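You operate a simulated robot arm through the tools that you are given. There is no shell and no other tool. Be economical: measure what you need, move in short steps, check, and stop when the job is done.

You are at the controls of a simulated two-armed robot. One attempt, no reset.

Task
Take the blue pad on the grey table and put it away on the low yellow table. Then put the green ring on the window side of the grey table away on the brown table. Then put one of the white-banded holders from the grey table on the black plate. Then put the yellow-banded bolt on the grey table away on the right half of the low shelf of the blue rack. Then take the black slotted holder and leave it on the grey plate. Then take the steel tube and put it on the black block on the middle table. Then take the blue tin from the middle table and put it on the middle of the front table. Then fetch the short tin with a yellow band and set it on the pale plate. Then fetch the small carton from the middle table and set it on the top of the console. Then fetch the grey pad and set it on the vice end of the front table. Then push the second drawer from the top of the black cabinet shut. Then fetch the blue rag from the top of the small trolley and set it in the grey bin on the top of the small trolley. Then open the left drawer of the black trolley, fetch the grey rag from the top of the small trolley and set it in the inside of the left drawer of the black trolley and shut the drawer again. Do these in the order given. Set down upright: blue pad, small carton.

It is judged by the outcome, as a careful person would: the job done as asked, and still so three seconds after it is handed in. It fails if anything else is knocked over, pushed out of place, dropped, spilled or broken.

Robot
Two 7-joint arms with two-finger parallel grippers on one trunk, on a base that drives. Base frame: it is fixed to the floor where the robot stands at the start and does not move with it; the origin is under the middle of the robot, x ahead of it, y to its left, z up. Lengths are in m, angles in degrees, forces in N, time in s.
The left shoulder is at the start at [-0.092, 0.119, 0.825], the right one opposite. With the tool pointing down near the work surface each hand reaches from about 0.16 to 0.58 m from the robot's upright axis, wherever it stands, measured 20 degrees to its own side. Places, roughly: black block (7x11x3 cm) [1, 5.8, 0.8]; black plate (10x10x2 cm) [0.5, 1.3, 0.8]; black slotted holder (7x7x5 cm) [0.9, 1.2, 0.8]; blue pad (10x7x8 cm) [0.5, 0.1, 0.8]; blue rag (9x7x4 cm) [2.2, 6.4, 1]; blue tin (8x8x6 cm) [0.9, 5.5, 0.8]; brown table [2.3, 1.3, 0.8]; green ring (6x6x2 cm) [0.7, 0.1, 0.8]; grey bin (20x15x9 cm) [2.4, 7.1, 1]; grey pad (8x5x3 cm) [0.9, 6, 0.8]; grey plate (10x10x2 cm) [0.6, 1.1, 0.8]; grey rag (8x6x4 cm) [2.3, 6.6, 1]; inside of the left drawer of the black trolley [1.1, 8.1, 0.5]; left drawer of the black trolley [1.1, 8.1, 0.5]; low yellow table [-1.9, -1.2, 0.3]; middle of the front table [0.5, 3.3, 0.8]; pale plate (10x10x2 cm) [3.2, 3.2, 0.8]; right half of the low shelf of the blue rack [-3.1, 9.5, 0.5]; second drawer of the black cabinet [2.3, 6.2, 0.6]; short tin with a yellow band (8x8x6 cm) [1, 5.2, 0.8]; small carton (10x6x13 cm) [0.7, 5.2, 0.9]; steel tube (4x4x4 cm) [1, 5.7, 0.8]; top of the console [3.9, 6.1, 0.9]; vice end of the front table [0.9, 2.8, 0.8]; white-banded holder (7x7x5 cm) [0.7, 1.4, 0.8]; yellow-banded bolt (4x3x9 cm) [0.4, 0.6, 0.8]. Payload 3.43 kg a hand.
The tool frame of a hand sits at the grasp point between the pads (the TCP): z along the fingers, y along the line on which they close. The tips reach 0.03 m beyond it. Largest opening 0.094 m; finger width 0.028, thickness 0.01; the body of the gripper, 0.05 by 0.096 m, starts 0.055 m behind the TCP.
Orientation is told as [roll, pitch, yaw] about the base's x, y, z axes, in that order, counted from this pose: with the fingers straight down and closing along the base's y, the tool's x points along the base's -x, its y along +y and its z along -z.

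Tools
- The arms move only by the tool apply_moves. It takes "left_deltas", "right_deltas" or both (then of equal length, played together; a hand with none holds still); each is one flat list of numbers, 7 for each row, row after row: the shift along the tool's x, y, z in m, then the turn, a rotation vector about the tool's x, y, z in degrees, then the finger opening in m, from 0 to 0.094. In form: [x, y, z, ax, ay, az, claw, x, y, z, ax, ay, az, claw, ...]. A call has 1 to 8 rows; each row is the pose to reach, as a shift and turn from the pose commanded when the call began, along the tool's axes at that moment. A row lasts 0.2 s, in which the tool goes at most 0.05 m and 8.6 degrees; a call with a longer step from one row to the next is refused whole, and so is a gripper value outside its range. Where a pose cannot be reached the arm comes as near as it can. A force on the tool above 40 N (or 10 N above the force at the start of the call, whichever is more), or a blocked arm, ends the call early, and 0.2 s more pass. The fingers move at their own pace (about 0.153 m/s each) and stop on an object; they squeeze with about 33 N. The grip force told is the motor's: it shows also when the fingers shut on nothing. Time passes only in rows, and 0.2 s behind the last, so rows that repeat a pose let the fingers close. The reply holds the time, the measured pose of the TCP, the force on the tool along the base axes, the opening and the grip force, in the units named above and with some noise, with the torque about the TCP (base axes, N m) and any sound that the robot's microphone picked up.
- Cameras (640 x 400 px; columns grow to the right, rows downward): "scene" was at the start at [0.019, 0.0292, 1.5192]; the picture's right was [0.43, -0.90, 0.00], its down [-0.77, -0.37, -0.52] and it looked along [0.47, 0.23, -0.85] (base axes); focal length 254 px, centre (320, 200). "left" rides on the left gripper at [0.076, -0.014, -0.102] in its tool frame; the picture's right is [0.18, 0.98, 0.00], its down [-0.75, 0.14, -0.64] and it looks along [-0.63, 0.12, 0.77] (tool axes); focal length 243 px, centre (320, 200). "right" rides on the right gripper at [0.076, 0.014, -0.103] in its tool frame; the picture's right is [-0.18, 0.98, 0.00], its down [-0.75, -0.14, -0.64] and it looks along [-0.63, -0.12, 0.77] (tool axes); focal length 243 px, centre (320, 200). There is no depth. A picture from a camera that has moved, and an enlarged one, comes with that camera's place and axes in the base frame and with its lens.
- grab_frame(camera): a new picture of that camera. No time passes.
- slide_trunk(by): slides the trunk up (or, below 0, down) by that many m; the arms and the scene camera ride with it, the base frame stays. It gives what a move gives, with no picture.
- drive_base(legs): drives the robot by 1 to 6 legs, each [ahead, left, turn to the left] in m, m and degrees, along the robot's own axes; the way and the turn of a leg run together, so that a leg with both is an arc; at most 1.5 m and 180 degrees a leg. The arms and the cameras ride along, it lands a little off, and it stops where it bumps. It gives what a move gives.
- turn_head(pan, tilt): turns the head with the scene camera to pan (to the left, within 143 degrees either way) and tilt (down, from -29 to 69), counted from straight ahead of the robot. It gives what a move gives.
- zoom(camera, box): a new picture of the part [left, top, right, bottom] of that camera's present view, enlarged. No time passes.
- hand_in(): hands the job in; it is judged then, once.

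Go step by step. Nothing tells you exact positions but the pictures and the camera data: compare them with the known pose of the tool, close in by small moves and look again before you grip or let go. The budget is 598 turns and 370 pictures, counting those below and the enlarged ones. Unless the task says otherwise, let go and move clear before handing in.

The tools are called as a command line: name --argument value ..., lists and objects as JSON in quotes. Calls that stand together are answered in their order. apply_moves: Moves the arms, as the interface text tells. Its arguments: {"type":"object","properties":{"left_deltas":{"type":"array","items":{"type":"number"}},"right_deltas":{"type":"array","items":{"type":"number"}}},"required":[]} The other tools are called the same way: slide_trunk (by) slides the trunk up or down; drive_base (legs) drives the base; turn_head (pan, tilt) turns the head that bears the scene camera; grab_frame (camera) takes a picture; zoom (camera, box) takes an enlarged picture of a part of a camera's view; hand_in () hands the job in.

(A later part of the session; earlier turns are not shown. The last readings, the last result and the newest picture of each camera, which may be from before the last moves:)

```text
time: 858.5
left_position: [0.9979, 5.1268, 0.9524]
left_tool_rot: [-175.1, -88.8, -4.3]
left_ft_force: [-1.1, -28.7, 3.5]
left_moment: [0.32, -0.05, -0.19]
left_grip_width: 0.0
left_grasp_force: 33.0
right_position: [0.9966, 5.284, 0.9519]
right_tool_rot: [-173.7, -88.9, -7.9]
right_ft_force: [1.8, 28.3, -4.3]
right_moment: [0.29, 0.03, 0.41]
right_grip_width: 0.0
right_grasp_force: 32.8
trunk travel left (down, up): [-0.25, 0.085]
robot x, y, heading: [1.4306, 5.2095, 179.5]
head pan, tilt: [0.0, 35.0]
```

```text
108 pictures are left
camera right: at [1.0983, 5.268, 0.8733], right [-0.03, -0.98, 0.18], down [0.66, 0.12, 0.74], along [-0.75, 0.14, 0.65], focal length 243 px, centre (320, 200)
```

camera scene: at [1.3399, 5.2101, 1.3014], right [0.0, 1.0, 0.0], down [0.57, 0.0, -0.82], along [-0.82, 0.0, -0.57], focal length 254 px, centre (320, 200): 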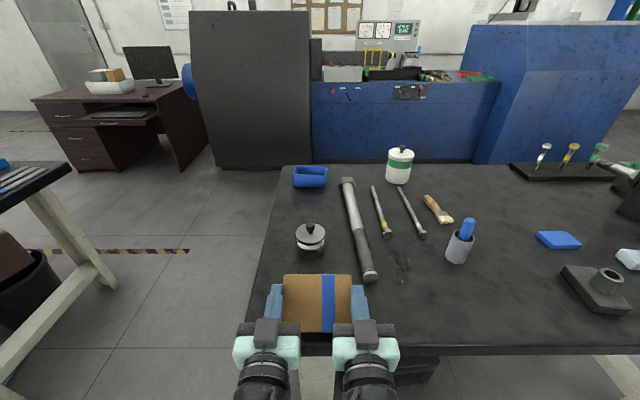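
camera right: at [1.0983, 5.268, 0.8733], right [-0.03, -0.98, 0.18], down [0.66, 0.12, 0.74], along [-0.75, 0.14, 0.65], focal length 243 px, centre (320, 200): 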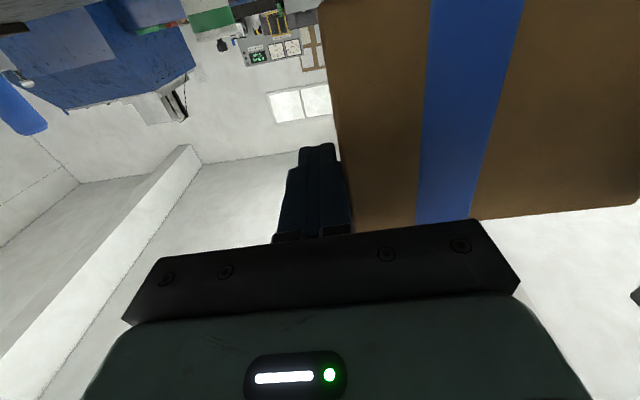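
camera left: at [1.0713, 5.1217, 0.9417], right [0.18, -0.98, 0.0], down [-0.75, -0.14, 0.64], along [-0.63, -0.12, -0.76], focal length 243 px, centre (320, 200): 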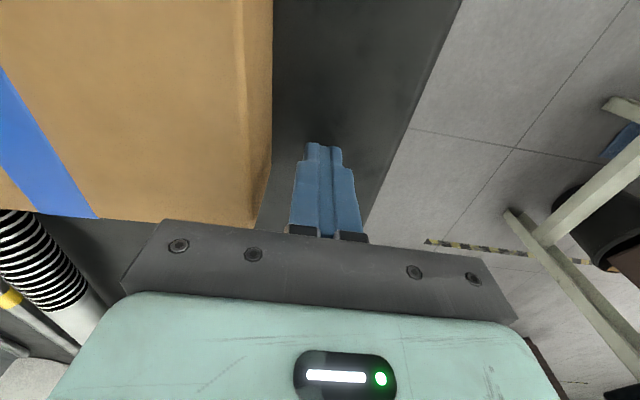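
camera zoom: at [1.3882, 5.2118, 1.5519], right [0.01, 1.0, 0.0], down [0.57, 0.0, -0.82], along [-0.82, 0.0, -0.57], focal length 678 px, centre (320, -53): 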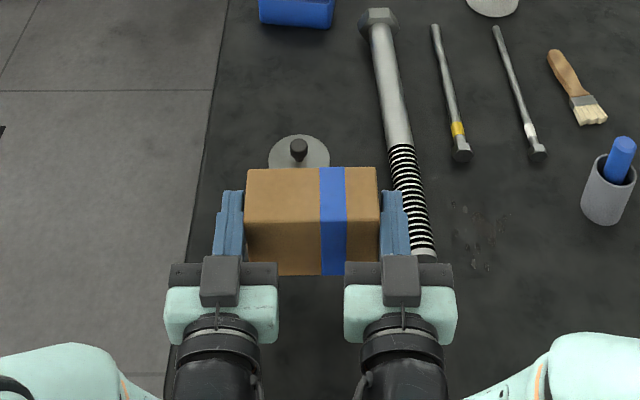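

Now it is on edge between the hands (two faces visible). I draw back 3.5 cm so the hand cameras clear the table edge, then lower.

apply_moves --right_deltas '[0, 0, -0.018, 0, 0, 0, 0, 0, 0, -0.036, 0, 0, 0, 0, 0.02, 0, -0.036, 0, 0, 0, 0, 0.04, 0, -0.036, 0, 0, 0, 0, 0.052, 0, -0.036, 0, 0, 0, 0]' --left_deltas '[0, 0, -0.018, 0, 0, 0, 0, 0, 0, -0.036, 0, 0, 0, 0, 0.02, 0, -0.036, 0, 0, 0, 0, 0.04, 0, -0.036, 0, 0, 0, 0, 0.052, 0, -0.036, 0, 0, 0, 0]'

zoom --camera "scene" --box '[230, 220, 410, 370]'

```text
time: 859.8
left_position: [1.0314, 5.1257, 0.8993]
left_tool_rot: [175.9, -88.9, 4.6]
left_ft_force: [-1.0, -32.6, 3.5]
left_moment: [0.35, -0.03, -0.21]
left_grip_width: 0.0
left_grasp_force: 32.9
right_position: [1.0319, 5.2829, 0.8979]
right_tool_rot: [-161.7, -89.1, -20.0]
right_ft_force: [0.6, 32.6, -3.8]
right_moment: [0.24, 0.01, 0.44]
right_grip_width: 0.0001
right_grasp_force: 33.1
trunk travel left (down, up): [-0.25, 0.085]
robot x, y, heading: [1.4313, 5.2094, 180.0]
head pan, tilt: [0.0, 35.0]
```

```text
2.67 times, centred on (320, 295) of scene
camera zoom: at [1.3877, 5.2096, 1.5518], right [0.0, 1.0, 0.0], down [0.57, 0.0, -0.82], along [-0.82, 0.0, -0.57], focal length 678 px, centre (320, -53)
```

zoom: 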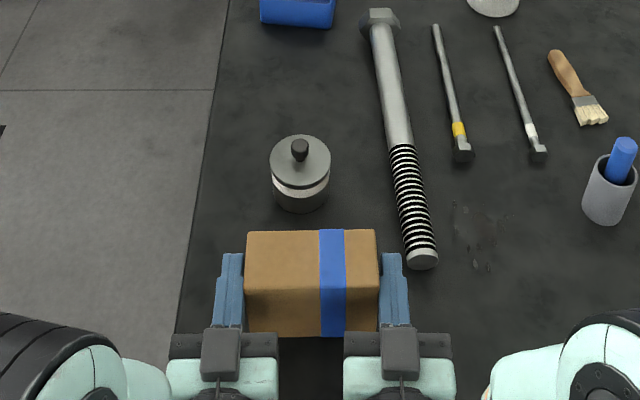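

apply_moves --right_deltas '[0.004, 0, 0, 0, 0, 0, 0, 0.008, 0, 0, 0, 0, 0, 0, 0.011, 0, 0, 0, 0, 0, 0]' --left_deltas '[0.005, 0, 0, 0, 0, 0, 0, 0.009, 0, 0, 0, 0, 0, 0, 0.0125, 0, 0, 0, 0, 0, 0]'

```text
time: 860.5
left_position: [1.0294, 5.1263, 0.8866]
left_tool_rot: [175.7, -88.8, 4.8]
left_ft_force: [-0.6, -33.3, 5.0]
left_moment: [0.49, -0.08, -0.34]
left_grip_width: 0.0
left_grasp_force: 33.2
right_position: [1.0317, 5.2834, 0.888]
right_tool_rot: [-157.5, -89.0, -24.3]
right_ft_force: [0.6, 31.5, -6.1]
right_moment: [0.41, 0.04, 0.4]
right_grip_width: 0.0
right_grasp_force: 32.9
trunk travel left (down, up): [-0.25, 0.085]
robot x, y, heading: [1.4329, 5.2117, 179.7]
head pan, tilt: [0.0, 35.0]
```

apply_moves --right_deltas '[0.003, 0, 0, 0, 0, 0, 0, 0.006, 0, 0, 0, 0, 0, 0]' --left_deltas '[0.003, 0, 0, 0, 0, 0, 0, 0.006, 0, 0, 0, 0, 0, 0]'

zoom --camera "scene" --box '[230, 240, 410, 370]'

```text
time: 861.1
left_position: [1.0301, 5.1275, 0.8822]
left_tool_rot: [174.6, -88.9, 6.2]
left_ft_force: [-0.3, -33.5, 5.2]
left_moment: [0.53, -0.05, -0.33]
left_grip_width: 0.0
left_grasp_force: 33.2
right_position: [1.0346, 5.2841, 0.8842]
right_tool_rot: [-160.2, -88.9, -21.4]
right_ft_force: [0.9, 32.9, -5.9]
right_moment: [0.45, 0.01, 0.39]
right_grip_width: 0.0
right_grasp_force: 33.7
trunk travel left (down, up): [-0.25, 0.085]
robot x, y, heading: [1.433, 5.2138, 179.9]
head pan, tilt: [0.0, 35.0]
```

```text
3.08 times, centred on (320, 305) of scene
camera zoom: at [1.3881, 5.2096, 1.5518], right [0.0, 1.0, 0.0], down [0.57, 0.0, -0.82], along [-0.82, 0.0, -0.57], focal length 782 px, centre (320, -123)
```

zoom: 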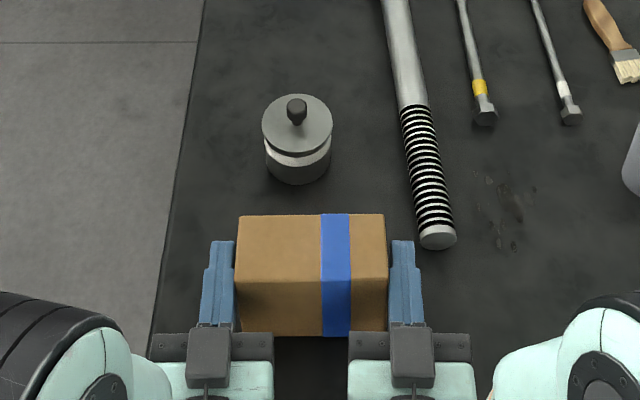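

apply_moves --right_deltas '[0.004, 0, 0, 0, 0, 0, 0, 0.008, 0, 0, 0, 0, 0, 0]' --left_deltas '[0.004, 0, 0, 0, 0, 0, 0, 0.008, 0, 0, 0, 0, 0, 0]'

apply_moves --right_deltas '[0.003, 0, 0, 0, 0, 0, 0, 0.006, 0, 0, 0, 0, 0, 0]' --left_deltas '[0.003, 0, 0, 0, 0, 0, 0, 0.006, 0, 0, 0, 0, 0, 0]'

```text
time: 861.8
left_position: [1.0302, 5.1269, 0.8762]
left_tool_rot: [176.5, -88.4, 4.2]
left_ft_force: [-1.8, -35.2, 20.8]
left_moment: [0.37, -0.21, -0.3]
left_grip_width: 0.0
left_grasp_force: 32.8
right_position: [1.0322, 5.2845, 0.8773]
right_tool_rot: [-170.6, -88.6, -11.3]
right_ft_force: [2.1, 37.6, 5.5]
right_moment: [-0.15, -0.17, 0.46]
right_grip_width: 0.0
right_grasp_force: 33.3
trunk travel left (down, up): [-0.25, 0.085]
robot x, y, heading: [1.4314, 5.2114, 179.9]
head pan, tilt: [0.0, 35.0]
```

```text
time: 862.2
left_position: [1.0298, 5.1258, 0.8716]
left_tool_rot: [173.1, -88.4, 7.8]
left_ft_force: [-0.4, -2.0, -0.3]
left_moment: [0.02, -0.01, -0.07]
left_grip_width: 0.0001
left_grasp_force: 33.1
right_position: [1.0292, 5.2854, 0.8745]
right_tool_rot: [-174.0, -88.1, -8.1]
right_ft_force: [-0.4, 2.7, 0.2]
right_moment: [-0.03, 0.01, 0.02]
right_grip_width: 0.0
right_grasp_force: 33.0
trunk travel left (down, up): [-0.25, 0.085]
robot x, y, heading: [1.4306, 5.2109, 179.9]
head pan, tilt: [0.0, 35.0]
stopped in row 2 (right hand): the force on the tool passed its limit at 48 N (the readings are from after the stop); the commanded pose is now the measured one
```

Contact with the table. I part the hands.

apply_moves --right_deltas '[0.0, -0.01, 0, 0, 0, 0, 0, 0.0, -0.03, 0, 0, 0, 0, 0]' --left_deltas '[0.0, 0.01, 0, 0, 0, 0, 0, 0.0, 0.03, 0, 0, 0, 0, 0]'

zoom --camera "scene" --box '[230, 240, 410, 370]'

```text
time: 862.8
left_position: [1.0347, 5.1178, 0.8766]
left_tool_rot: [168.7, -88.5, 12.6]
left_ft_force: [1.0, 0.1, -0.2]
left_moment: [-0.05, 0.0, -0.05]
left_grip_width: 0.0
left_grasp_force: 32.4
left hand out of reach, approached as far as the arm can: row 1, 2
right_position: [1.0347, 5.3091, 0.8749]
right_tool_rot: [-172.3, -88.1, -10.1]
right_ft_force: [-0.7, -0.2, 0.1]
right_moment: [-0.02, -0.04, 0.02]
right_grip_width: 0.0
right_grasp_force: 33.2
right hand out of reach, approached as far as the arm can: row 2
trunk travel left (down, up): [-0.25, 0.085]
robot x, y, heading: [1.4298, 5.2102, 180.0]
head pan, tilt: [0.0, 35.0]
```

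```text
3.08 times, centred on (320, 305) of scene
camera zoom: at [1.3885, 5.2097, 1.5518], right [0.01, 1.0, 0.0], down [0.57, 0.0, -0.82], along [-0.82, 0.0, -0.57], focal length 782 px, centre (320, -123)
```

zoom: 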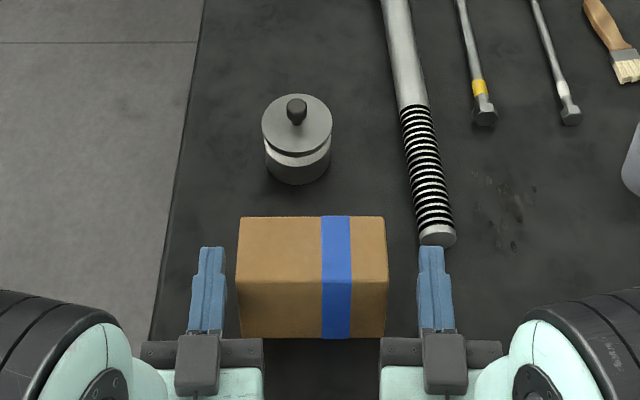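

The carton stands on its side now. I retract both hands straight back and up.

apply_moves --right_deltas '[0, 0, -0.03, 0, 0, 0, 0, 0, 0, -0.06, 0, 0, 0, 0, 0, 0, -0.09, 0, 0, 0, 0, -0.03, 0, -0.11, 0, 0, 0, 0, -0.07, 0, -0.12, 0, 0, 0, 0, -0.11, 0, -0.12, 0, 0, 0, 0, -0.15, 0, -0.12, 0, 0, 0, 0]' --left_deltas '[0, 0, -0.03, 0, 0, 0, 0, 0, 0, -0.06, 0, 0, 0, 0, 0, 0, -0.09, 0, 0, 0, 0, -0.03, 0, -0.11, 0, 0, 0, 0, -0.07, 0, -0.12, 0, 0, 0, 0, -0.11, 0, -0.12, 0, 0, 0, 0, -0.15, 0, -0.12, 0, 0, 0, 0]'

apply_moves --right_deltas '[0, -0.01, 0, 0, 8, 0, 0, 0, -0.02, 0, 0, 16, 0, 0, 0, -0.03, 0, 0, 24, 0, 0, 0, -0.04, 0, 0, 32, 0, 0, 0, -0.05, 0, 0, 40, 0, 0, 0, -0.06, 0, 0, 48, 0, 0, 0, -0.07, 0, 0, 56, 0, 0, 0, -0.08, 0, 0, 64, 0, 0]' --left_deltas '[0, 0.01, 0, 0, 8, 0, 0.03, 0, 0.02, 0, 0, 16, 0, 0.06, 0, 0.03, 0, 0, 24, 0, 0.094, 0, 0.04, 0, 0, 32, 0, 0.094, 0, 0.05, 0, 0, 40, 0, 0.094, 0, 0.06, 0, 0, 48, 0, 0.094, 0, 0.07, 0, 0, 56, 0, 0.094, 0, 0.08, 0, 0, 64, 0, 0.094]'

apply_moves --right_deltas '[0, 0, 0, 0, 8, 0, 0, 0, 0, 0, 0, 16, 0, 0, 0, 0, 0, 0, 24, 0, 0, 0, 0, 0, 0, 27, 0, 0]' --left_deltas '[0, 0, 0, 0, 8, 0, 0.094, 0, 0, 0, 0, 16, 0, 0.094, 0, 0, 0, 0, 24, 0, 0.094, 0, 0, 0, 0, 27, 0, 0.094]'

```text
time: 864.1
left_position: [1.0927, 5.1614, 0.9325]
left_tool_rot: [157.6, -88.6, 24.7]
left_ft_force: [0.2, -1.8, -1.1]
left_moment: [0.07, 0.02, -0.17]
left_grip_width: 0.0
left_grasp_force: 33.0
left hand out of reach, approached as far as the arm can: row 2, 3, 4, 5, 6
right_position: [1.0907, 5.2685, 0.9327]
right_tool_rot: [-166.6, -88.1, -16.8]
right_ft_force: [-0.5, 1.2, 0.1]
right_moment: [-0.02, -0.01, 0.15]
right_grip_width: 0.0001
right_grasp_force: 32.9
right hand out of reach, approached as far as the arm can: row 2, 3, 4, 5, 6
trunk travel left (down, up): [-0.25, 0.085]
robot x, y, heading: [1.4329, 5.2097, 179.6]
head pan, tilt: [0.0, 35.0]
stopped in row 6 (left hand): the force on the tool passed its limit at 52 N (the readings are from after the stop); the commanded pose is now the measured one
```

```text
time: 865.9
left_position: [1.093, 5.0819, 0.9331]
left_tool_rot: [0.4, -27.2, -178.0]
left_ft_force: [0.1, -0.3, 0.7]
left_moment: [-0.03, 0.01, -0.01]
left_grip_width: 0.094
left_grasp_force: 0.1
left hand out of reach, approached as far as the arm can: row 1, 2, 3
right_position: [1.0944, 5.3487, 0.9358]
right_tool_rot: [-0.4, -27.9, 176.7]
right_ft_force: [0.3, -0.3, -0.5]
right_moment: [0.02, 0.03, -0.04]
right_grip_width: 0.0
right_grasp_force: 33.4
right hand out of reach, approached as far as the arm can: row 1, 2, 3
trunk travel left (down, up): [-0.25, 0.085]
robot x, y, heading: [1.4309, 5.2085, 179.8]
head pan, tilt: [0.0, 35.0]
```

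```text
time: 866.9
left_position: [1.0945, 5.0823, 0.9332]
left_tool_rot: [0.5, -0.2, -177.8]
left_ft_force: [1.0, -0.4, -0.3]
left_moment: [-0.05, 0.01, 0.02]
left_grip_width: 0.0938
left_grasp_force: 0.1
right_position: [1.0957, 5.3488, 0.9335]
right_tool_rot: [-0.3, -0.7, 176.5]
right_ft_force: [0.3, -1.2, 0.6]
right_moment: [0.0, -0.01, 0.02]
right_grip_width: 0.0001
right_grasp_force: 33.1
trunk travel left (down, up): [-0.25, 0.085]
robot x, y, heading: [1.4282, 5.2083, 179.7]
head pan, tilt: [0.0, 35.0]
```

I raise the hands well clear, back off, and go round to the gap to take the carton with the left hand from its near end.

apply_moves --right_deltas '[0, 0, -0.04, 0, 0.7, 0, 0.03, 0, 0, -0.08, 0, 0.7, 0, 0.06, 0, 0, -0.12, 0, 0.7, 0, 0.094, 0.03, 0, -0.14, 0, 0.7, 0, 0.094]' --left_deltas '[0, 0, -0.04, 0, 0, 0, 0.094, 0, 0, -0.08, 0, 0, 0, 0.094, 0, 0, -0.12, 0, 0, 0, 0.094, 0.03, 0, -0.14, 0, 0, 0, 0.094]'

drive_base --legs '[[-0.07, 0, 0.2], [0, 0, -90]]'

drive_base --legs '[[-0.5, 0, 0], [0, 0.4, 0]]'

turn_head --pan 0 --tilt 50

grab_frame --camera "scene"

```text
time: 867.9
left_position: [1.1308, 5.0853, 1.073]
left_tool_rot: [0.5, -0.4, -177.8]
left_ft_force: [0.3, 0.3, -0.6]
left_moment: [0.0, 0.05, -0.01]
left_grip_width: 0.0938
left_grasp_force: 0.1
right_position: [1.1289, 5.3447, 1.0758]
right_tool_rot: [-0.4, -0.1, 176.6]
right_ft_force: [-0.1, -0.2, -0.7]
right_moment: [0.01, 0.03, -0.01]
right_grip_width: 0.094
right_grasp_force: 0.1
trunk travel left (down, up): [-0.25, 0.085]
robot x, y, heading: [1.4326, 5.2122, 179.9]
head pan, tilt: [0.0, 35.0]
```

```text
time: 872.7
left_position: [1.3631, 5.5063, 1.0719]
left_tool_rot: [0.4, -0.4, 94.6]
left_ft_force: [0.0, 0.2, -0.5]
left_moment: [-0.02, 0.02, -0.01]
left_grip_width: 0.094
left_grasp_force: 0.0
right_position: [1.6214, 5.5206, 1.075]
right_tool_rot: [-0.4, -0.2, 89.0]
right_ft_force: [-0.4, -0.6, 0.5]
right_moment: [-0.02, 0.02, -0.05]
right_grip_width: 0.0942
right_grasp_force: 0.0
trunk travel left (down, up): [-0.25, 0.085]
robot x, y, heading: [1.5009, 5.209, 92.2]
head pan, tilt: [0.0, 35.0]
```

```text
time: 879.3
left_position: [0.9869, 4.9892, 1.0726]
left_tool_rot: [0.4, -0.2, 94.4]
left_ft_force: [-0.6, -0.2, 0.9]
left_moment: [-0.01, -0.01, 0.04]
left_grip_width: 0.0941
left_grasp_force: 0.0
right_position: [1.2445, 5.001, 1.0752]
right_tool_rot: [-0.4, -0.2, 88.8]
right_ft_force: [0.3, -0.6, -0.3]
right_moment: [-0.01, 0.02, -0.02]
right_grip_width: 0.0938
right_grasp_force: 0.2
trunk travel left (down, up): [-0.25, 0.085]
robot x, y, heading: [1.1213, 4.6917, 92.0]
head pan, tilt: [0.0, 35.0]
```

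```text
time: 880.0
left_position: [0.9857, 4.9896, 1.073]
left_tool_rot: [0.5, -0.2, 94.4]
left_ft_force: [0.5, 0.0, 0.2]
left_moment: [-0.03, 0.0, -0.02]
left_grip_width: 0.094
left_grasp_force: 0.2
right_position: [1.2456, 5.0, 1.0758]
right_tool_rot: [-0.4, -0.2, 88.8]
right_ft_force: [-0.6, 0.8, -0.4]
right_moment: [0.02, 0.02, 0.0]
right_grip_width: 0.094
right_grasp_force: 0.1
trunk travel left (down, up): [-0.25, 0.085]
robot x, y, heading: [1.1257, 4.6905, 91.8]
head pan, tilt: [0.0, 50.0]
```

```text
104 pictures are left
camera scene: at [1.1231, 4.7246, 1.5302], right [1.0, 0.03, 0.0], down [0.03, -0.77, -0.64], along [-0.02, 0.64, -0.77], focal length 254 px, centre (320, 200)
```

scene: 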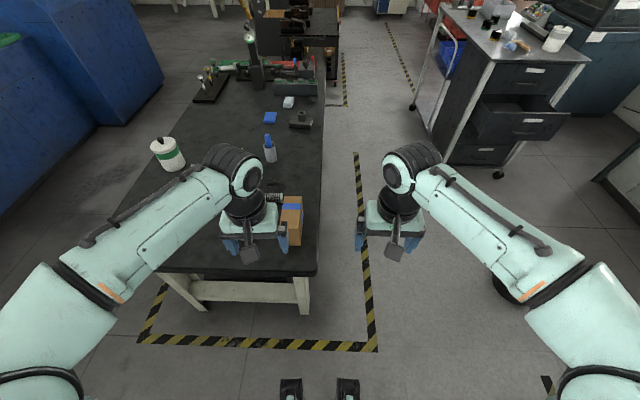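

The carton is on edge at about [1.02, 5.20], long axis along y. I move up and bring the left hand over it.

drive_base --legs '[[0.05, 0, -1.8]]'

apply_moves --left_deltas '[-0.04, -0.01, 0, 0, 0, 1, 0.094, -0.08, -0.02, 0.02, 0, 0, 2, 0.094, -0.12, -0.03, 0.04, 0, 0, 2.5, 0.094, -0.16, -0.035, 0.055, 0, 0, 2.5, 0.094, -0.16, -0.035, 0.055, 0, 0, 2.5, 0.094]'

grab_frame --camera "left"

```text
time: 881.0
left_position: [0.9938, 5.0434, 1.0724]
left_tool_rot: [0.5, -0.4, 92.7]
left_ft_force: [-1.1, 0.1, 1.1]
left_moment: [-0.05, -0.01, 0.03]
left_grip_width: 0.0938
left_grasp_force: 0.0
right_position: [1.2541, 5.0476, 1.0754]
right_tool_rot: [-0.4, -0.2, 87.1]
right_ft_force: [0.6, 0.5, -0.2]
right_moment: [-0.02, 0.02, 0.01]
right_grip_width: 0.0939
right_grasp_force: 0.1
trunk travel left (down, up): [-0.25, 0.085]
robot x, y, heading: [1.1194, 4.7419, 90.0]
head pan, tilt: [0.0, 50.0]
```

```text
time: 882.2
left_position: [1.0161, 5.1983, 1.0185]
left_tool_rot: [0.4, -0.3, 90.1]
left_ft_force: [-0.4, -0.6, 0.0]
left_moment: [0.0, -0.02, 0.0]
left_grip_width: 0.0939
left_grasp_force: 0.0
right_position: [1.2531, 5.0467, 1.0745]
right_tool_rot: [-0.4, -0.2, 87.0]
right_ft_force: [0.0, -0.4, -0.5]
right_moment: [0.01, 0.03, -0.03]
right_grip_width: 0.0938
right_grasp_force: 0.0
trunk travel left (down, up): [-0.25, 0.085]
robot x, y, heading: [1.121, 4.7401, 90.3]
head pan, tilt: [0.0, 50.0]
```

```text
103 pictures are left
camera left: at [1.0309, 5.1233, 1.1196], right [-0.98, -0.19, 0.01], down [-0.14, 0.75, 0.65], along [-0.13, 0.64, -0.76], focal length 243 px, centre (320, 200)
```

left: 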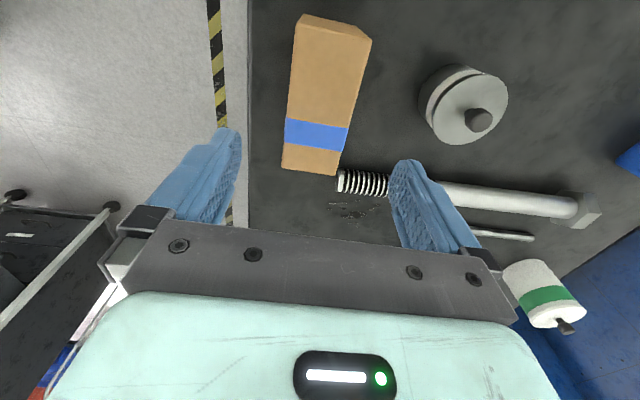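

apply_moves --left_deltas '[-0.017, 0.003, 0.045, 0, 0, 0, 0.094, -0.017, 0.003, 0.09, 0, 0, 0, 0.094, -0.017, 0.003, 0.13, 0, 0, 0, 0.094, -0.017, 0.003, 0.146, 0, 0, 0, 0.094]'

apply_moves --left_deltas '[0, 0, 0, 0, 0, 0, 0.03, 0, 0, 0, 0, 0, 0, 0.03, 0, 0, 0, 0, 0, 0, 0.03, 0, 0, -0.03, 0, 0, 0, 0.03, 0, 0, -0.07, 0, 0, 0, 0.03, 0, 0, -0.11, 0, 0, 0, 0.03, 0, 0, -0.15, 0, 0, 0, 0.03]'

grab_frame --camera "left"

```text
time: 883.2
left_position: [1.0151, 5.2207, 0.874]
left_tool_rot: [0.4, -0.3, 90.1]
left_ft_force: [0.5, 0.3, 0.3]
left_moment: [0.01, 0.03, -0.02]
left_grip_width: 0.094
left_grasp_force: 0.1
right_position: [1.2534, 5.0472, 1.0754]
right_tool_rot: [-0.4, -0.2, 87.0]
right_ft_force: [0.4, 0.0, 0.1]
right_moment: [0.01, -0.01, -0.03]
right_grip_width: 0.0939
right_grasp_force: 0.0
trunk travel left (down, up): [-0.25, 0.085]
robot x, y, heading: [1.1205, 4.7404, 90.1]
head pan, tilt: [0.0, 50.0]
```

```text
time: 884.8
left_position: [1.0191, 5.2207, 1.0234]
left_tool_rot: [0.5, -0.2, 90.2]
left_ft_force: [0.5, -0.5, -1.8]
left_moment: [-0.01, -0.03, 0.0]
left_grip_width: 0.0638
left_grasp_force: 33.0
right_position: [1.2536, 5.0476, 1.0761]
right_tool_rot: [-0.5, -0.3, 87.1]
right_ft_force: [0.2, -0.1, -0.2]
right_moment: [0.02, 0.05, 0.01]
right_grip_width: 0.0941
right_grasp_force: 0.1
trunk travel left (down, up): [-0.25, 0.085]
robot x, y, heading: [1.1225, 4.7384, 90.2]
head pan, tilt: [0.0, 50.0]
```

```text
102 pictures are left
camera left: at [1.0335, 5.1461, 1.1249], right [-0.98, -0.19, 0.01], down [-0.14, 0.75, 0.65], along [-0.13, 0.63, -0.76], focal length 243 px, centre (320, 200)
```

left: 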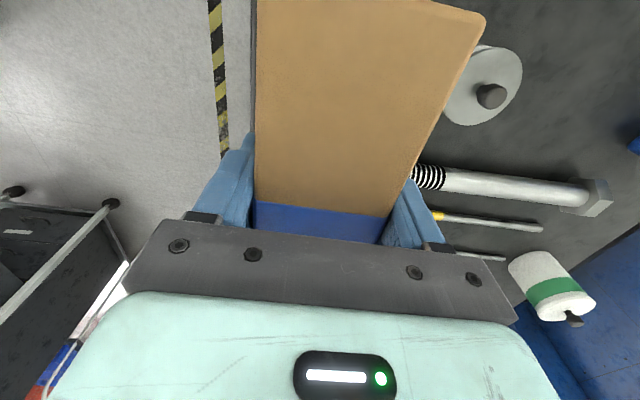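

The left hand holds the carton properly. I tilt it forward 90° so the carton becomes upright, drawing back a little.

apply_moves --left_deltas '[0.015, 0, -0.01, 0, -8, 0, 0.03, 0.03, 0, -0.02, 0, -16, 0, 0.03, 0.045, 0, -0.02, 0, -24, 0, 0.03, 0.06, 0, -0.02, 0, -32, 0, 0.03, 0.07, 0, -0.02, 0, -40, 0, 0.03, 0.08, 0, -0.02, 0, -48, 0, 0.03, 0.09, 0, -0.02, 0, -56, 0, 0.03, 0.1, 0, -0.02, 0, -64, 0, 0.03]'

apply_moves --left_deltas '[0, 0, 0, 0, -8, 0, 0.03, 0, 0, 0, 0, -16, 0, 0.03, 0, 0, 0, 0, -24, 0, 0.03, 0, 0, 0, 0, -26, 0, 0.03, 0, 0, 0, 0, -26, 0, 0.03]'

grab_frame --camera "left"

grab_frame --camera "scene"

```text
time: 886.6
left_position: [1.0194, 5.1211, 1.0428]
left_tool_rot: [1.2, -64.2, 89.0]
left_ft_force: [-0.1, -0.1, -2.1]
left_moment: [-0.04, 0.0, -0.02]
left_grip_width: 0.0639
left_grasp_force: 32.8
right_position: [1.2536, 5.0464, 1.0764]
right_tool_rot: [-0.4, -0.2, 87.0]
right_ft_force: [-0.6, 0.4, -0.3]
right_moment: [0.0, -0.01, 0.0]
right_grip_width: 0.094
right_grasp_force: 0.0
trunk travel left (down, up): [-0.25, 0.085]
robot x, y, heading: [1.1199, 4.7424, 90.4]
head pan, tilt: [0.0, 50.0]
```

```text
time: 887.8
left_position: [1.0191, 5.1233, 1.0406]
left_tool_rot: [125.1, -89.4, -35.1]
left_ft_force: [1.0, 0.2, -1.2]
left_moment: [-0.02, -0.02, 0.01]
left_grip_width: 0.0642
left_grasp_force: 32.9
right_position: [1.2528, 5.0476, 1.0758]
right_tool_rot: [-0.3, -0.3, 87.2]
right_ft_force: [-0.3, 0.4, -0.8]
right_moment: [-0.03, -0.01, -0.01]
right_grip_width: 0.094
right_grasp_force: 0.1
trunk travel left (down, up): [-0.25, 0.085]
robot x, y, heading: [1.1207, 4.7429, 90.2]
head pan, tilt: [0.0, 50.0]
```

```text
101 pictures are left
camera left: at [1.0321, 5.021, 0.9641], right [-0.98, 0.0, -0.18], down [-0.13, -0.65, 0.75], along [-0.11, 0.76, 0.64], focal length 243 px, centre (320, 200)
```

left: 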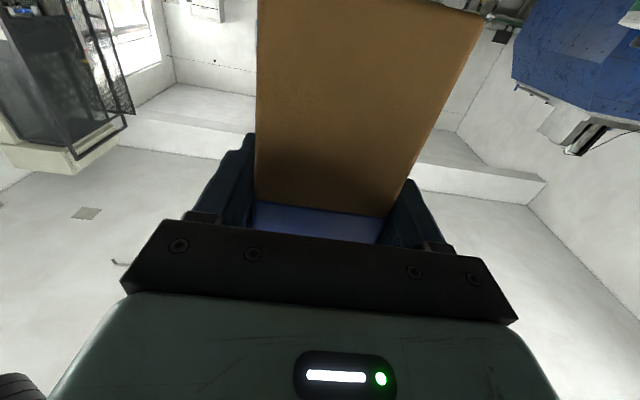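

```text
100 pictures are left
camera scene: at [1.1231, 4.7747, 1.5301], right [1.0, 0.0, 0.0], down [0.0, -0.77, -0.64], along [0.0, 0.64, -0.77], focal length 254 px, centre (320, 200)
```

scene: 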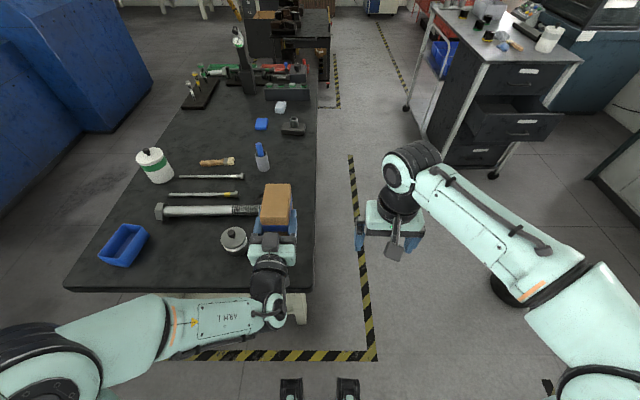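

The carton is upright in the left hand. I drive round to the console.

drive_base --legs '[[0, -0.37, 0], [1.05, 0.02, 0], [0, 0, -90], [1.0, 0.03, 0]]'

turn_head --pan 5 --tilt 35

grab_frame --camera "scene"

```text
time: 905.4
left_position: [2.8661, 5.8827, 1.0415]
left_tool_rot: [118.8, -89.4, -121.6]
left_ft_force: [0.3, -0.4, -2.2]
left_moment: [0.0, 0.04, 0.02]
left_grip_width: 0.064
left_grasp_force: 32.5
right_position: [2.7788, 5.654, 1.0747]
right_tool_rot: [-0.4, -0.1, -6.0]
right_ft_force: [0.1, -0.6, -0.3]
right_moment: [0.0, -0.03, 0.02]
right_grip_width: 0.0941
right_grasp_force: 0.2
trunk travel left (down, up): [-0.25, 0.085]
robot x, y, heading: [2.4767, 5.8003, -3.0]
head pan, tilt: [0.0, 50.0]
```

```text
time: 906.2
left_position: [2.865, 5.8842, 1.0408]
left_tool_rot: [119.1, -89.5, -121.9]
left_ft_force: [0.8, -0.2, -1.3]
left_moment: [-0.01, 0.09, -0.01]
left_grip_width: 0.0637
left_grasp_force: 33.2
right_position: [2.7792, 5.653, 1.0762]
right_tool_rot: [-0.4, -0.2, -5.9]
right_ft_force: [0.4, -0.6, 0.6]
right_moment: [-0.01, -0.02, -0.04]
right_grip_width: 0.094
right_grasp_force: 0.0
trunk travel left (down, up): [-0.25, 0.085]
robot x, y, heading: [2.4774, 5.7987, -2.5]
head pan, tilt: [5.0, 35.0]
```

```text
99 pictures are left
camera scene: at [2.5255, 5.8055, 1.5518], right [0.04, -1.0, 0.0], down [-0.57, -0.02, -0.82], along [0.82, 0.03, -0.57], focal length 254 px, centre (320, 200)
```

scene: 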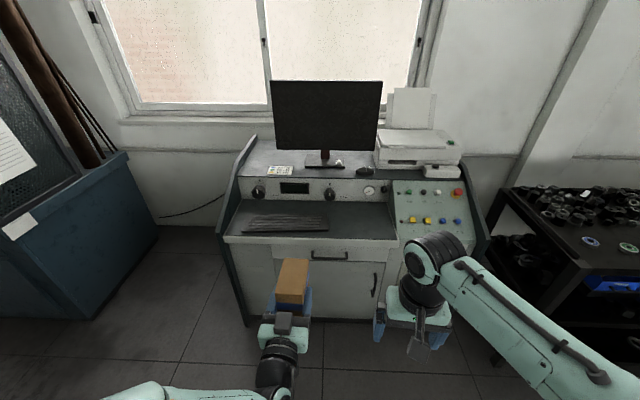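

zoom --camera "scene" --box '[215, 120, 345, 220]'

```text
4.00 times, centred on (280, 170) of scene
camera zoom: at [2.5255, 5.8055, 1.5518], right [0.04, -1.0, 0.0], down [-0.57, -0.02, -0.82], along [0.82, 0.03, -0.57], focal length 1017 px, centre (480, 320)
```

zoom: 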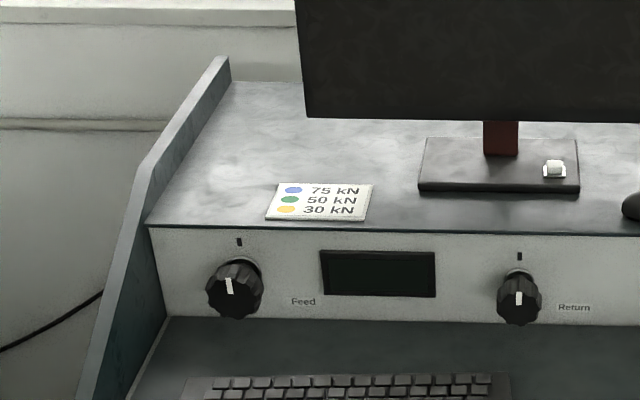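

There is about 14 cm free left of the little card on the console top. I drive closer.

drive_base --legs '[[0.4, 0.05, 2.6], [0.22, 0.17, 0]]'

turn_head --pan 15 --tilt 45

grab_frame --camera "scene"

```text
time: 910.5
left_position: [3.4756, 6.1087, 1.0404]
left_tool_rot: [113.8, -89.3, -114.1]
left_ft_force: [-0.1, 0.2, -1.7]
left_moment: [0.02, 0.03, 0.02]
left_grip_width: 0.0641
left_grasp_force: 32.7
right_position: [3.3993, 5.8757, 1.0762]
right_tool_rot: [-0.4, -0.2, -3.5]
right_ft_force: [-0.1, -0.6, 0.0]
right_moment: [-0.04, -0.04, -0.02]
right_grip_width: 0.0938
right_grasp_force: 0.0
trunk travel left (down, up): [-0.25, 0.085]
robot x, y, heading: [3.0969, 6.0109, -0.2]
head pan, tilt: [5.0, 35.0]
stopped in leg 2: the robot was blocked; the commanded pose is now the measured one
```

```text
time: 911.3
left_position: [3.477, 6.1084, 1.041]
left_tool_rot: [115.2, -89.5, -115.6]
left_ft_force: [0.6, -0.2, -1.9]
left_moment: [-0.02, 0.03, 0.0]
left_grip_width: 0.0641
left_grasp_force: 33.0
right_position: [3.3996, 5.8765, 1.0748]
right_tool_rot: [-0.5, -0.2, -3.4]
right_ft_force: [0.8, 0.1, 0.4]
right_moment: [0.0, -0.01, 0.01]
right_grip_width: 0.0937
right_grasp_force: 0.1
trunk travel left (down, up): [-0.25, 0.085]
robot x, y, heading: [3.0938, 6.0069, -0.3]
head pan, tilt: [15.0, 45.0]
```

```text
97 pictures are left
camera scene: at [3.1318, 6.0303, 1.5371], right [0.25, -0.97, 0.0], down [-0.68, -0.18, -0.71], along [0.68, 0.18, -0.71], focal length 254 px, centre (320, 200)
```

scene: 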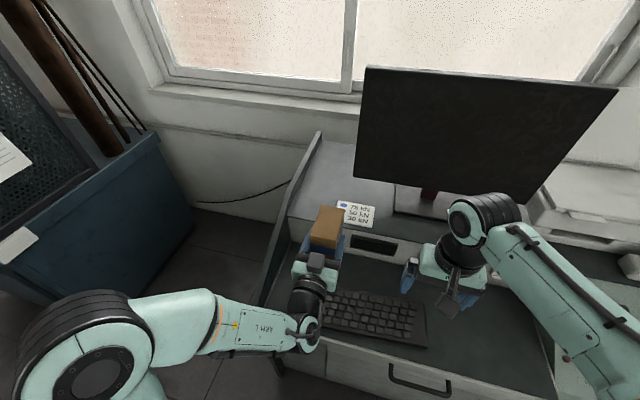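

The base brushed something on its left; I ease right 2 cm. Then I move the carton over the spot at [3.665, 6.19].

drive_base --legs '[[0, -0.02, 0]]'

apply_moves --left_deltas '[0, 0.03, 0.02, 0, 0, 0, 0.03, 0, 0.06, 0.05, 0, 0, 0, 0.03, 0, 0.09, 0.08, 0, 0, 0, 0.03, 0, 0.1, 0.12, 0, 0, 0, 0.03, 0, 0.1, 0.16, 0, 0, 0, 0.03, 0, 0.1, 0.188, 0, 0, 0, 0.03, 0.015, 0.1, 0.188, 0, 0, 0, 0.03, 0.015, 0.1, 0.188, 0, 0, 0, 0.03]'

grab_frame --camera "scene"

zoom --camera "scene" --box '[270, 130, 410, 260]'

```text
time: 912.1
left_position: [3.4767, 6.0881, 1.0414]
left_tool_rot: [114.1, -89.3, -114.3]
left_ft_force: [0.4, 1.2, -2.4]
left_moment: [0.02, 0.03, -0.02]
left_grip_width: 0.0642
left_grasp_force: 33.5
right_position: [3.4001, 5.8558, 1.0749]
right_tool_rot: [-0.4, -0.2, -3.4]
right_ft_force: [-0.3, -0.1, 0.5]
right_moment: [0.08, -0.02, -0.02]
right_grip_width: 0.094
right_grasp_force: 0.0
trunk travel left (down, up): [-0.25, 0.085]
robot x, y, heading: [3.0946, 5.9873, -0.4]
head pan, tilt: [15.0, 45.0]
```

```text
time: 913.9
left_position: [3.5699, 6.1167, 1.0342]
left_tool_rot: [-95.0, -89.1, 97.1]
left_ft_force: [0.8, 0.2, -1.8]
left_moment: [-0.04, -0.01, 0.0]
left_grip_width: 0.0639
left_grasp_force: 32.5
left hand out of reach, approached as far as the arm can: row 1, 2, 3, 4, 5, 6, 7, 8
right_position: [3.4026, 5.8558, 1.0739]
right_tool_rot: [-0.4, 0.0, -3.3]
right_ft_force: [0.0, -0.3, -0.2]
right_moment: [-0.02, 0.05, 0.02]
right_grip_width: 0.0942
right_grasp_force: 0.1
trunk travel left (down, up): [-0.25, 0.085]
robot x, y, heading: [3.0966, 5.99, -0.3]
head pan, tilt: [15.0, 45.0]
```

```text
96 pictures are left
camera scene: at [3.1356, 6.01, 1.537], right [0.25, -0.97, 0.0], down [-0.69, -0.18, -0.71], along [0.68, 0.18, -0.71], focal length 254 px, centre (320, 200)
```

scene: 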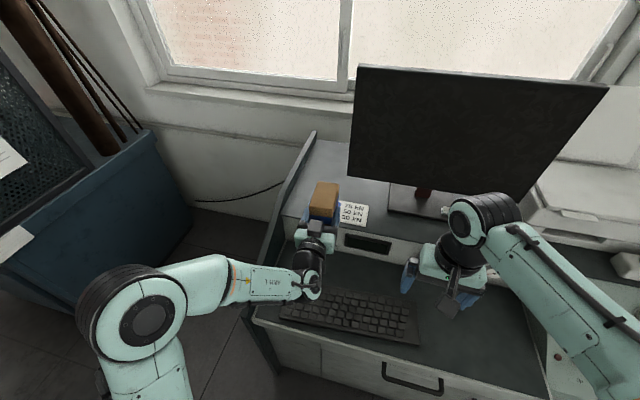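

```text
3.08 times, centred on (340, 195) of scene
camera zoom: at [3.1356, 6.01, 1.537], right [0.25, -0.97, 0.0], down [-0.69, -0.18, -0.71], along [0.68, 0.18, -0.71], focal length 782 px, centre (258, 215)
```

zoom: 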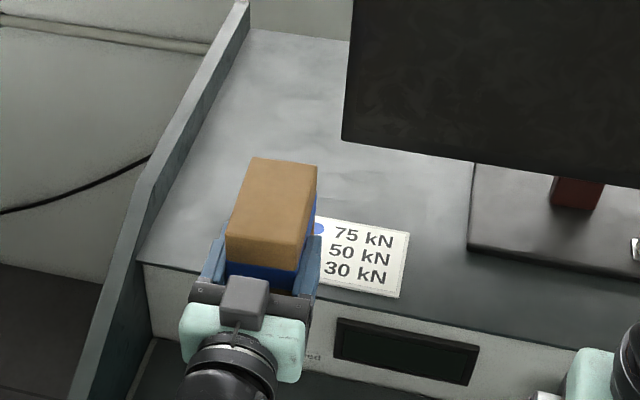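

Reach is short; the base can go a little further forward and then left. I do that in small legs.

drive_base --legs '[[0.07, 0, 0.3]]'

drive_base --legs '[[0, 0.07, 0]]'

zoom --camera "scene" --box '[270, 130, 410, 260]'

```text
time: 914.6
left_position: [3.5667, 6.1175, 1.0364]
left_tool_rot: [-100.6, -89.0, 102.6]
left_ft_force: [0.2, 0.5, -1.1]
left_moment: [0.0, 0.06, -0.01]
left_grip_width: 0.064
left_grasp_force: 32.9
right_position: [3.4001, 5.8558, 1.0748]
right_tool_rot: [-0.4, -0.2, -3.4]
right_ft_force: [0.0, -0.7, -0.2]
right_moment: [0.01, 0.0, 0.0]
right_grip_width: 0.0939
right_grasp_force: 0.0
trunk travel left (down, up): [-0.25, 0.085]
robot x, y, heading: [3.0944, 5.9888, -0.6]
head pan, tilt: [15.0, 45.0]
stopped in leg 1: the robot was blocked; the commanded pose is now the measured one
```

```text
time: 915.9
left_position: [3.5684, 6.1888, 1.0347]
left_tool_rot: [-102.0, -89.0, 104.1]
left_ft_force: [0.6, 1.0, -1.2]
left_moment: [-0.02, 0.03, 0.03]
left_grip_width: 0.0639
left_grasp_force: 33.3
right_position: [3.3994, 5.9267, 1.0741]
right_tool_rot: [-0.4, -0.2, -3.4]
right_ft_force: [0.4, 0.3, 0.4]
right_moment: [-0.02, -0.01, 0.0]
right_grip_width: 0.0941
right_grasp_force: 0.1
trunk travel left (down, up): [-0.25, 0.085]
robot x, y, heading: [3.0972, 6.0614, -0.3]
head pan, tilt: [15.0, 45.0]
```

```text
3.08 times, centred on (340, 195) of scene
camera zoom: at [3.1316, 6.0816, 1.537], right [0.25, -0.97, 0.0], down [-0.68, -0.18, -0.71], along [0.68, 0.18, -0.71], focal length 782 px, centre (258, 215)
```

zoom: 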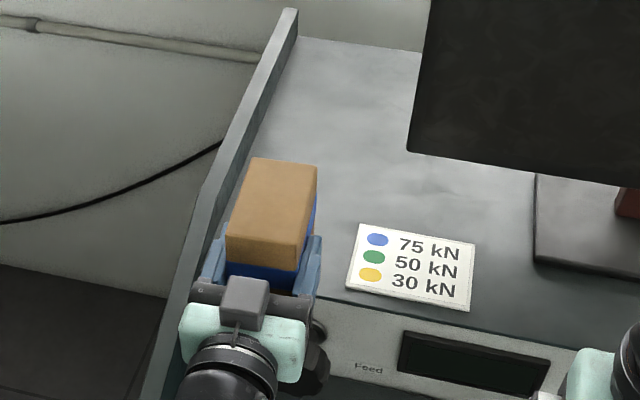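

Position in y is right. I raise the trunk to gain reach and extend forward.

slide_trunk --by 0.085

apply_moves --left_deltas '[0.02, 0, 0.02, 0, 0, 0, 0.03, 0.04, 0, 0.04, 0, 0, 0, 0.03, 0.06, 0, 0.06, 0, 0, 0, 0.03, 0.07, 0, 0.08, 0, 0, 0, 0.03, 0.075, 0, 0.098, 0, 0, 0, 0.03, 0.075, 0, 0.098, 0, 0, 0, 0.03]'

zoom --camera "scene" --box '[270, 130, 410, 260]'

```text
time: 917.1
left_position: [3.5652, 6.1877, 1.1207]
left_tool_rot: [-100.6, -89.2, 102.7]
left_ft_force: [-0.4, -0.1, -1.5]
left_moment: [0.01, 0.06, -0.01]
left_grip_width: 0.0637
left_grasp_force: 32.6
right_position: [3.3978, 5.9264, 1.1595]
right_tool_rot: [-0.4, -0.2, -3.5]
right_ft_force: [-0.4, -1.1, -0.5]
right_moment: [0.01, -0.06, -0.02]
right_grip_width: 0.0941
right_grasp_force: 0.0
trunk travel left (down, up): [-0.335, 0.0]
robot x, y, heading: [3.0958, 6.0618, -0.2]
head pan, tilt: [15.0, 45.0]
```

```text
time: 918.5
left_position: [3.6636, 6.1665, 1.0498]
left_tool_rot: [-93.9, -89.1, 97.0]
left_ft_force: [-0.9, -0.3, -1.4]
left_moment: [0.02, 0.05, 0.03]
left_grip_width: 0.0643
left_grasp_force: 33.4
left hand out of reach, approached as far as the arm can: row 1, 2, 3, 4, 5, 6
right_position: [3.4011, 5.9271, 1.1603]
right_tool_rot: [-0.5, -0.3, -3.4]
right_ft_force: [0.5, 0.5, 0.2]
right_moment: [0.01, 0.01, 0.01]
right_grip_width: 0.0941
right_grasp_force: 0.0
trunk travel left (down, up): [-0.335, 0.0]
robot x, y, heading: [3.0957, 6.059, -0.3]
head pan, tilt: [15.0, 45.0]
```

```text
3.08 times, centred on (340, 195) of scene
camera zoom: at [3.1305, 6.0815, 1.6268], right [0.25, -0.97, 0.0], down [-0.68, -0.18, -0.71], along [0.68, 0.18, -0.71], focal length 782 px, centre (258, 215)
```

zoom: 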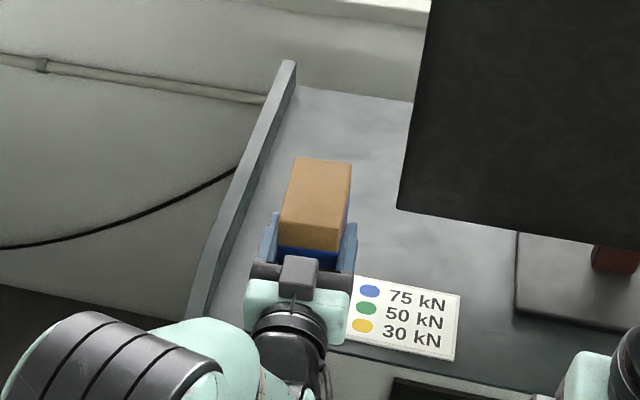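

drive_base --legs '[[0, 0.025, 0]]'

apply_moves --left_deltas '[0.015, 0, 0, 0, 0, 0, 0.03, 0.03, 0, 0, 0, 0, 0, 0.03, 0.038, 0, 0, 0, 0, 0, 0.03]'

zoom --camera "scene" --box '[270, 130, 410, 260]'

```text
time: 919.5
left_position: [3.6639, 6.193, 1.0507]
left_tool_rot: [-92.8, -89.1, 95.8]
left_ft_force: [-0.8, 0.9, -1.7]
left_moment: [0.0, 0.06, -0.07]
left_grip_width: 0.064
left_grasp_force: 33.2
right_position: [3.4003, 5.9526, 1.1598]
right_tool_rot: [-0.4, -0.2, -3.4]
right_ft_force: [0.1, 0.2, -0.8]
right_moment: [0.02, 0.02, -0.01]
right_grip_width: 0.094
right_grasp_force: 0.1
trunk travel left (down, up): [-0.335, 0.0]
robot x, y, heading: [3.0977, 6.0881, -0.1]
head pan, tilt: [15.0, 45.0]
```

```text
time: 920.2
left_position: [3.6633, 6.1915, 1.0118]
left_tool_rot: [-88.8, -89.2, 92.4]
left_ft_force: [0.6, 0.1, -1.6]
left_moment: [0.02, 0.04, -0.01]
left_grip_width: 0.0641
left_grasp_force: 32.9
right_position: [3.4003, 5.9522, 1.1603]
right_tool_rot: [-0.4, -0.1, -3.4]
right_ft_force: [-0.9, 0.3, 0.1]
right_moment: [-0.02, 0.0, 0.02]
right_grip_width: 0.094
right_grasp_force: 0.0
trunk travel left (down, up): [-0.335, 0.0]
robot x, y, heading: [3.0977, 6.0859, -0.4]
head pan, tilt: [15.0, 45.0]
```

```text
3.08 times, centred on (340, 195) of scene
camera zoom: at [3.1306, 6.1059, 1.6268], right [0.25, -0.97, 0.0], down [-0.68, -0.18, -0.71], along [0.68, 0.18, -0.71], focal length 782 px, centre (258, 215)
```

zoom: 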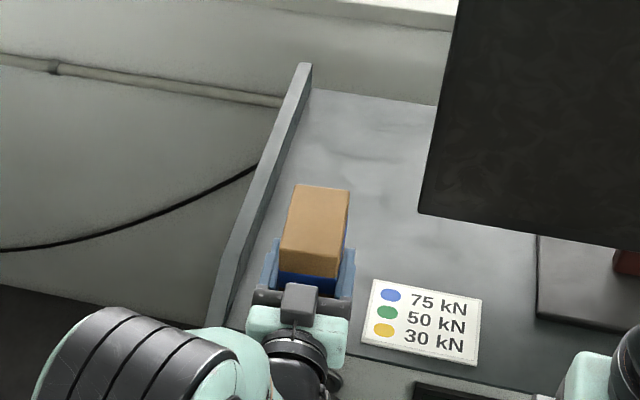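

apply_moves --left_deltas '[0.003, 0, 0.008, 0, 0, 0, 0.03, 0.006, 0, 0.016, 0, 0, 0, 0.03, 0.01, 0, 0.016, 0, 0, 0, 0.03, 0.014, 0, 0.016, 0, 0, 0, 0.03, 0.018, 0, 0.016, 0, 0, 0, 0.03]'

```text
time: 921.5
left_position: [3.6787, 6.1886, 0.995]
left_tool_rot: [-89.2, -89.3, 92.6]
left_ft_force: [-0.6, 0.3, -1.5]
left_moment: [-0.02, -0.01, -0.01]
left_grip_width: 0.0641
left_grasp_force: 32.9
left hand out of reach, approached as far as the arm can: row 3, 4, 5
right_position: [3.4002, 5.9511, 1.1606]
right_tool_rot: [-0.5, -0.2, -3.3]
right_ft_force: [0.5, 0.6, -0.5]
right_moment: [0.03, 0.0, 0.02]
right_grip_width: 0.0936
right_grasp_force: 0.0
trunk travel left (down, up): [-0.335, 0.0]
robot x, y, heading: [3.0952, 6.0872, -0.4]
head pan, tilt: [15.0, 45.0]
```

Now slowly down to contact.

apply_moves --left_deltas '[0.004, 0, 0, 0, 0, 0, 0.03, 0.008, 0, 0, 0, 0, 0, 0.03, 0.012, 0, 0, 0, 0, 0, 0.03]'

grab_frame --camera "left"

```text
time: 922.2
left_position: [3.6799, 6.1861, 0.9878]
left_tool_rot: [-132.4, -88.9, 135.8]
left_ft_force: [-3.0, -1.0, 18.4]
left_moment: [0.68, -0.53, 0.13]
left_grip_width: 0.0638
left_grasp_force: 33.0
right_position: [3.3978, 5.9511, 1.1607]
right_tool_rot: [-0.5, -0.2, -3.4]
right_ft_force: [-0.6, 0.5, 0.9]
right_moment: [0.01, 0.02, 0.0]
right_grip_width: 0.0938
right_grasp_force: 0.1
trunk travel left (down, up): [-0.335, 0.0]
robot x, y, heading: [3.0956, 6.085, -0.2]
head pan, tilt: [15.0, 45.0]
```

```text
91 pictures are left
camera left: at [3.5774, 6.1653, 0.9104], right [-0.06, 0.98, -0.2], down [-0.66, 0.11, 0.74], along [0.75, 0.17, 0.64], focal length 243 px, centre (320, 200)
```

left: 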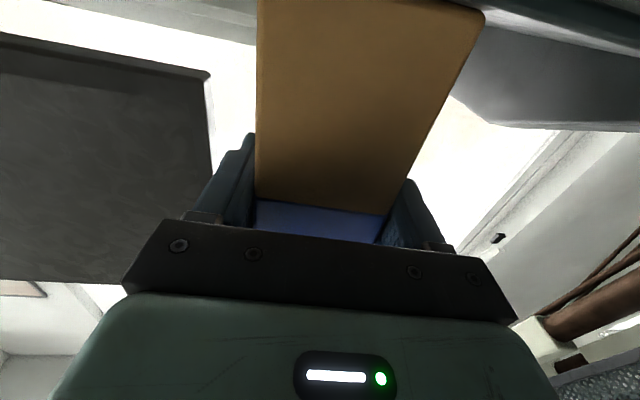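

Contact. I ease slightly, open, and withdraw straight back.

apply_moves --left_deltas '[-0.003, 0, 0, 0, 0, 0, 0.03, -0.003, 0, 0, 0, 0, 0, 0.075, -0.003, 0, 0, 0, 0, 0, 0.08, -0.003, 0, 0, 0, 0, 0, 0.08]'

zoom --camera "scene" --box '[270, 130, 410, 260]'

```text
time: 923.2
left_position: [3.6791, 6.1859, 0.9838]
left_tool_rot: [-83.9, -89.2, 87.5]
left_ft_force: [0.0, 0.0, -0.4]
left_moment: [0.0, 0.01, -0.01]
left_grip_width: 0.0798
left_grasp_force: 0.0
right_position: [3.3989, 5.9521, 1.1604]
right_tool_rot: [-0.5, -0.2, -3.5]
right_ft_force: [-0.9, 0.3, 0.2]
right_moment: [0.01, 0.01, -0.01]
right_grip_width: 0.094
right_grasp_force: 0.1
trunk travel left (down, up): [-0.335, 0.0]
robot x, y, heading: [3.0946, 6.0829, -0.2]
head pan, tilt: [15.0, 45.0]
```

```text
3.08 times, centred on (340, 195) of scene
camera zoom: at [3.1303, 6.1061, 1.6268], right [0.25, -0.97, 0.0], down [-0.68, -0.18, -0.71], along [0.68, 0.18, -0.71], focal length 782 px, centre (258, 215)
```

zoom: 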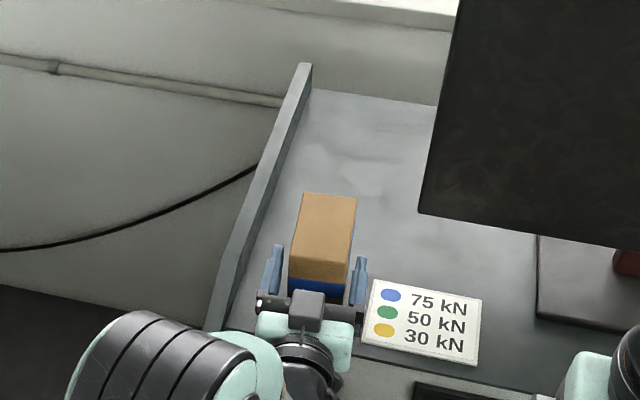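

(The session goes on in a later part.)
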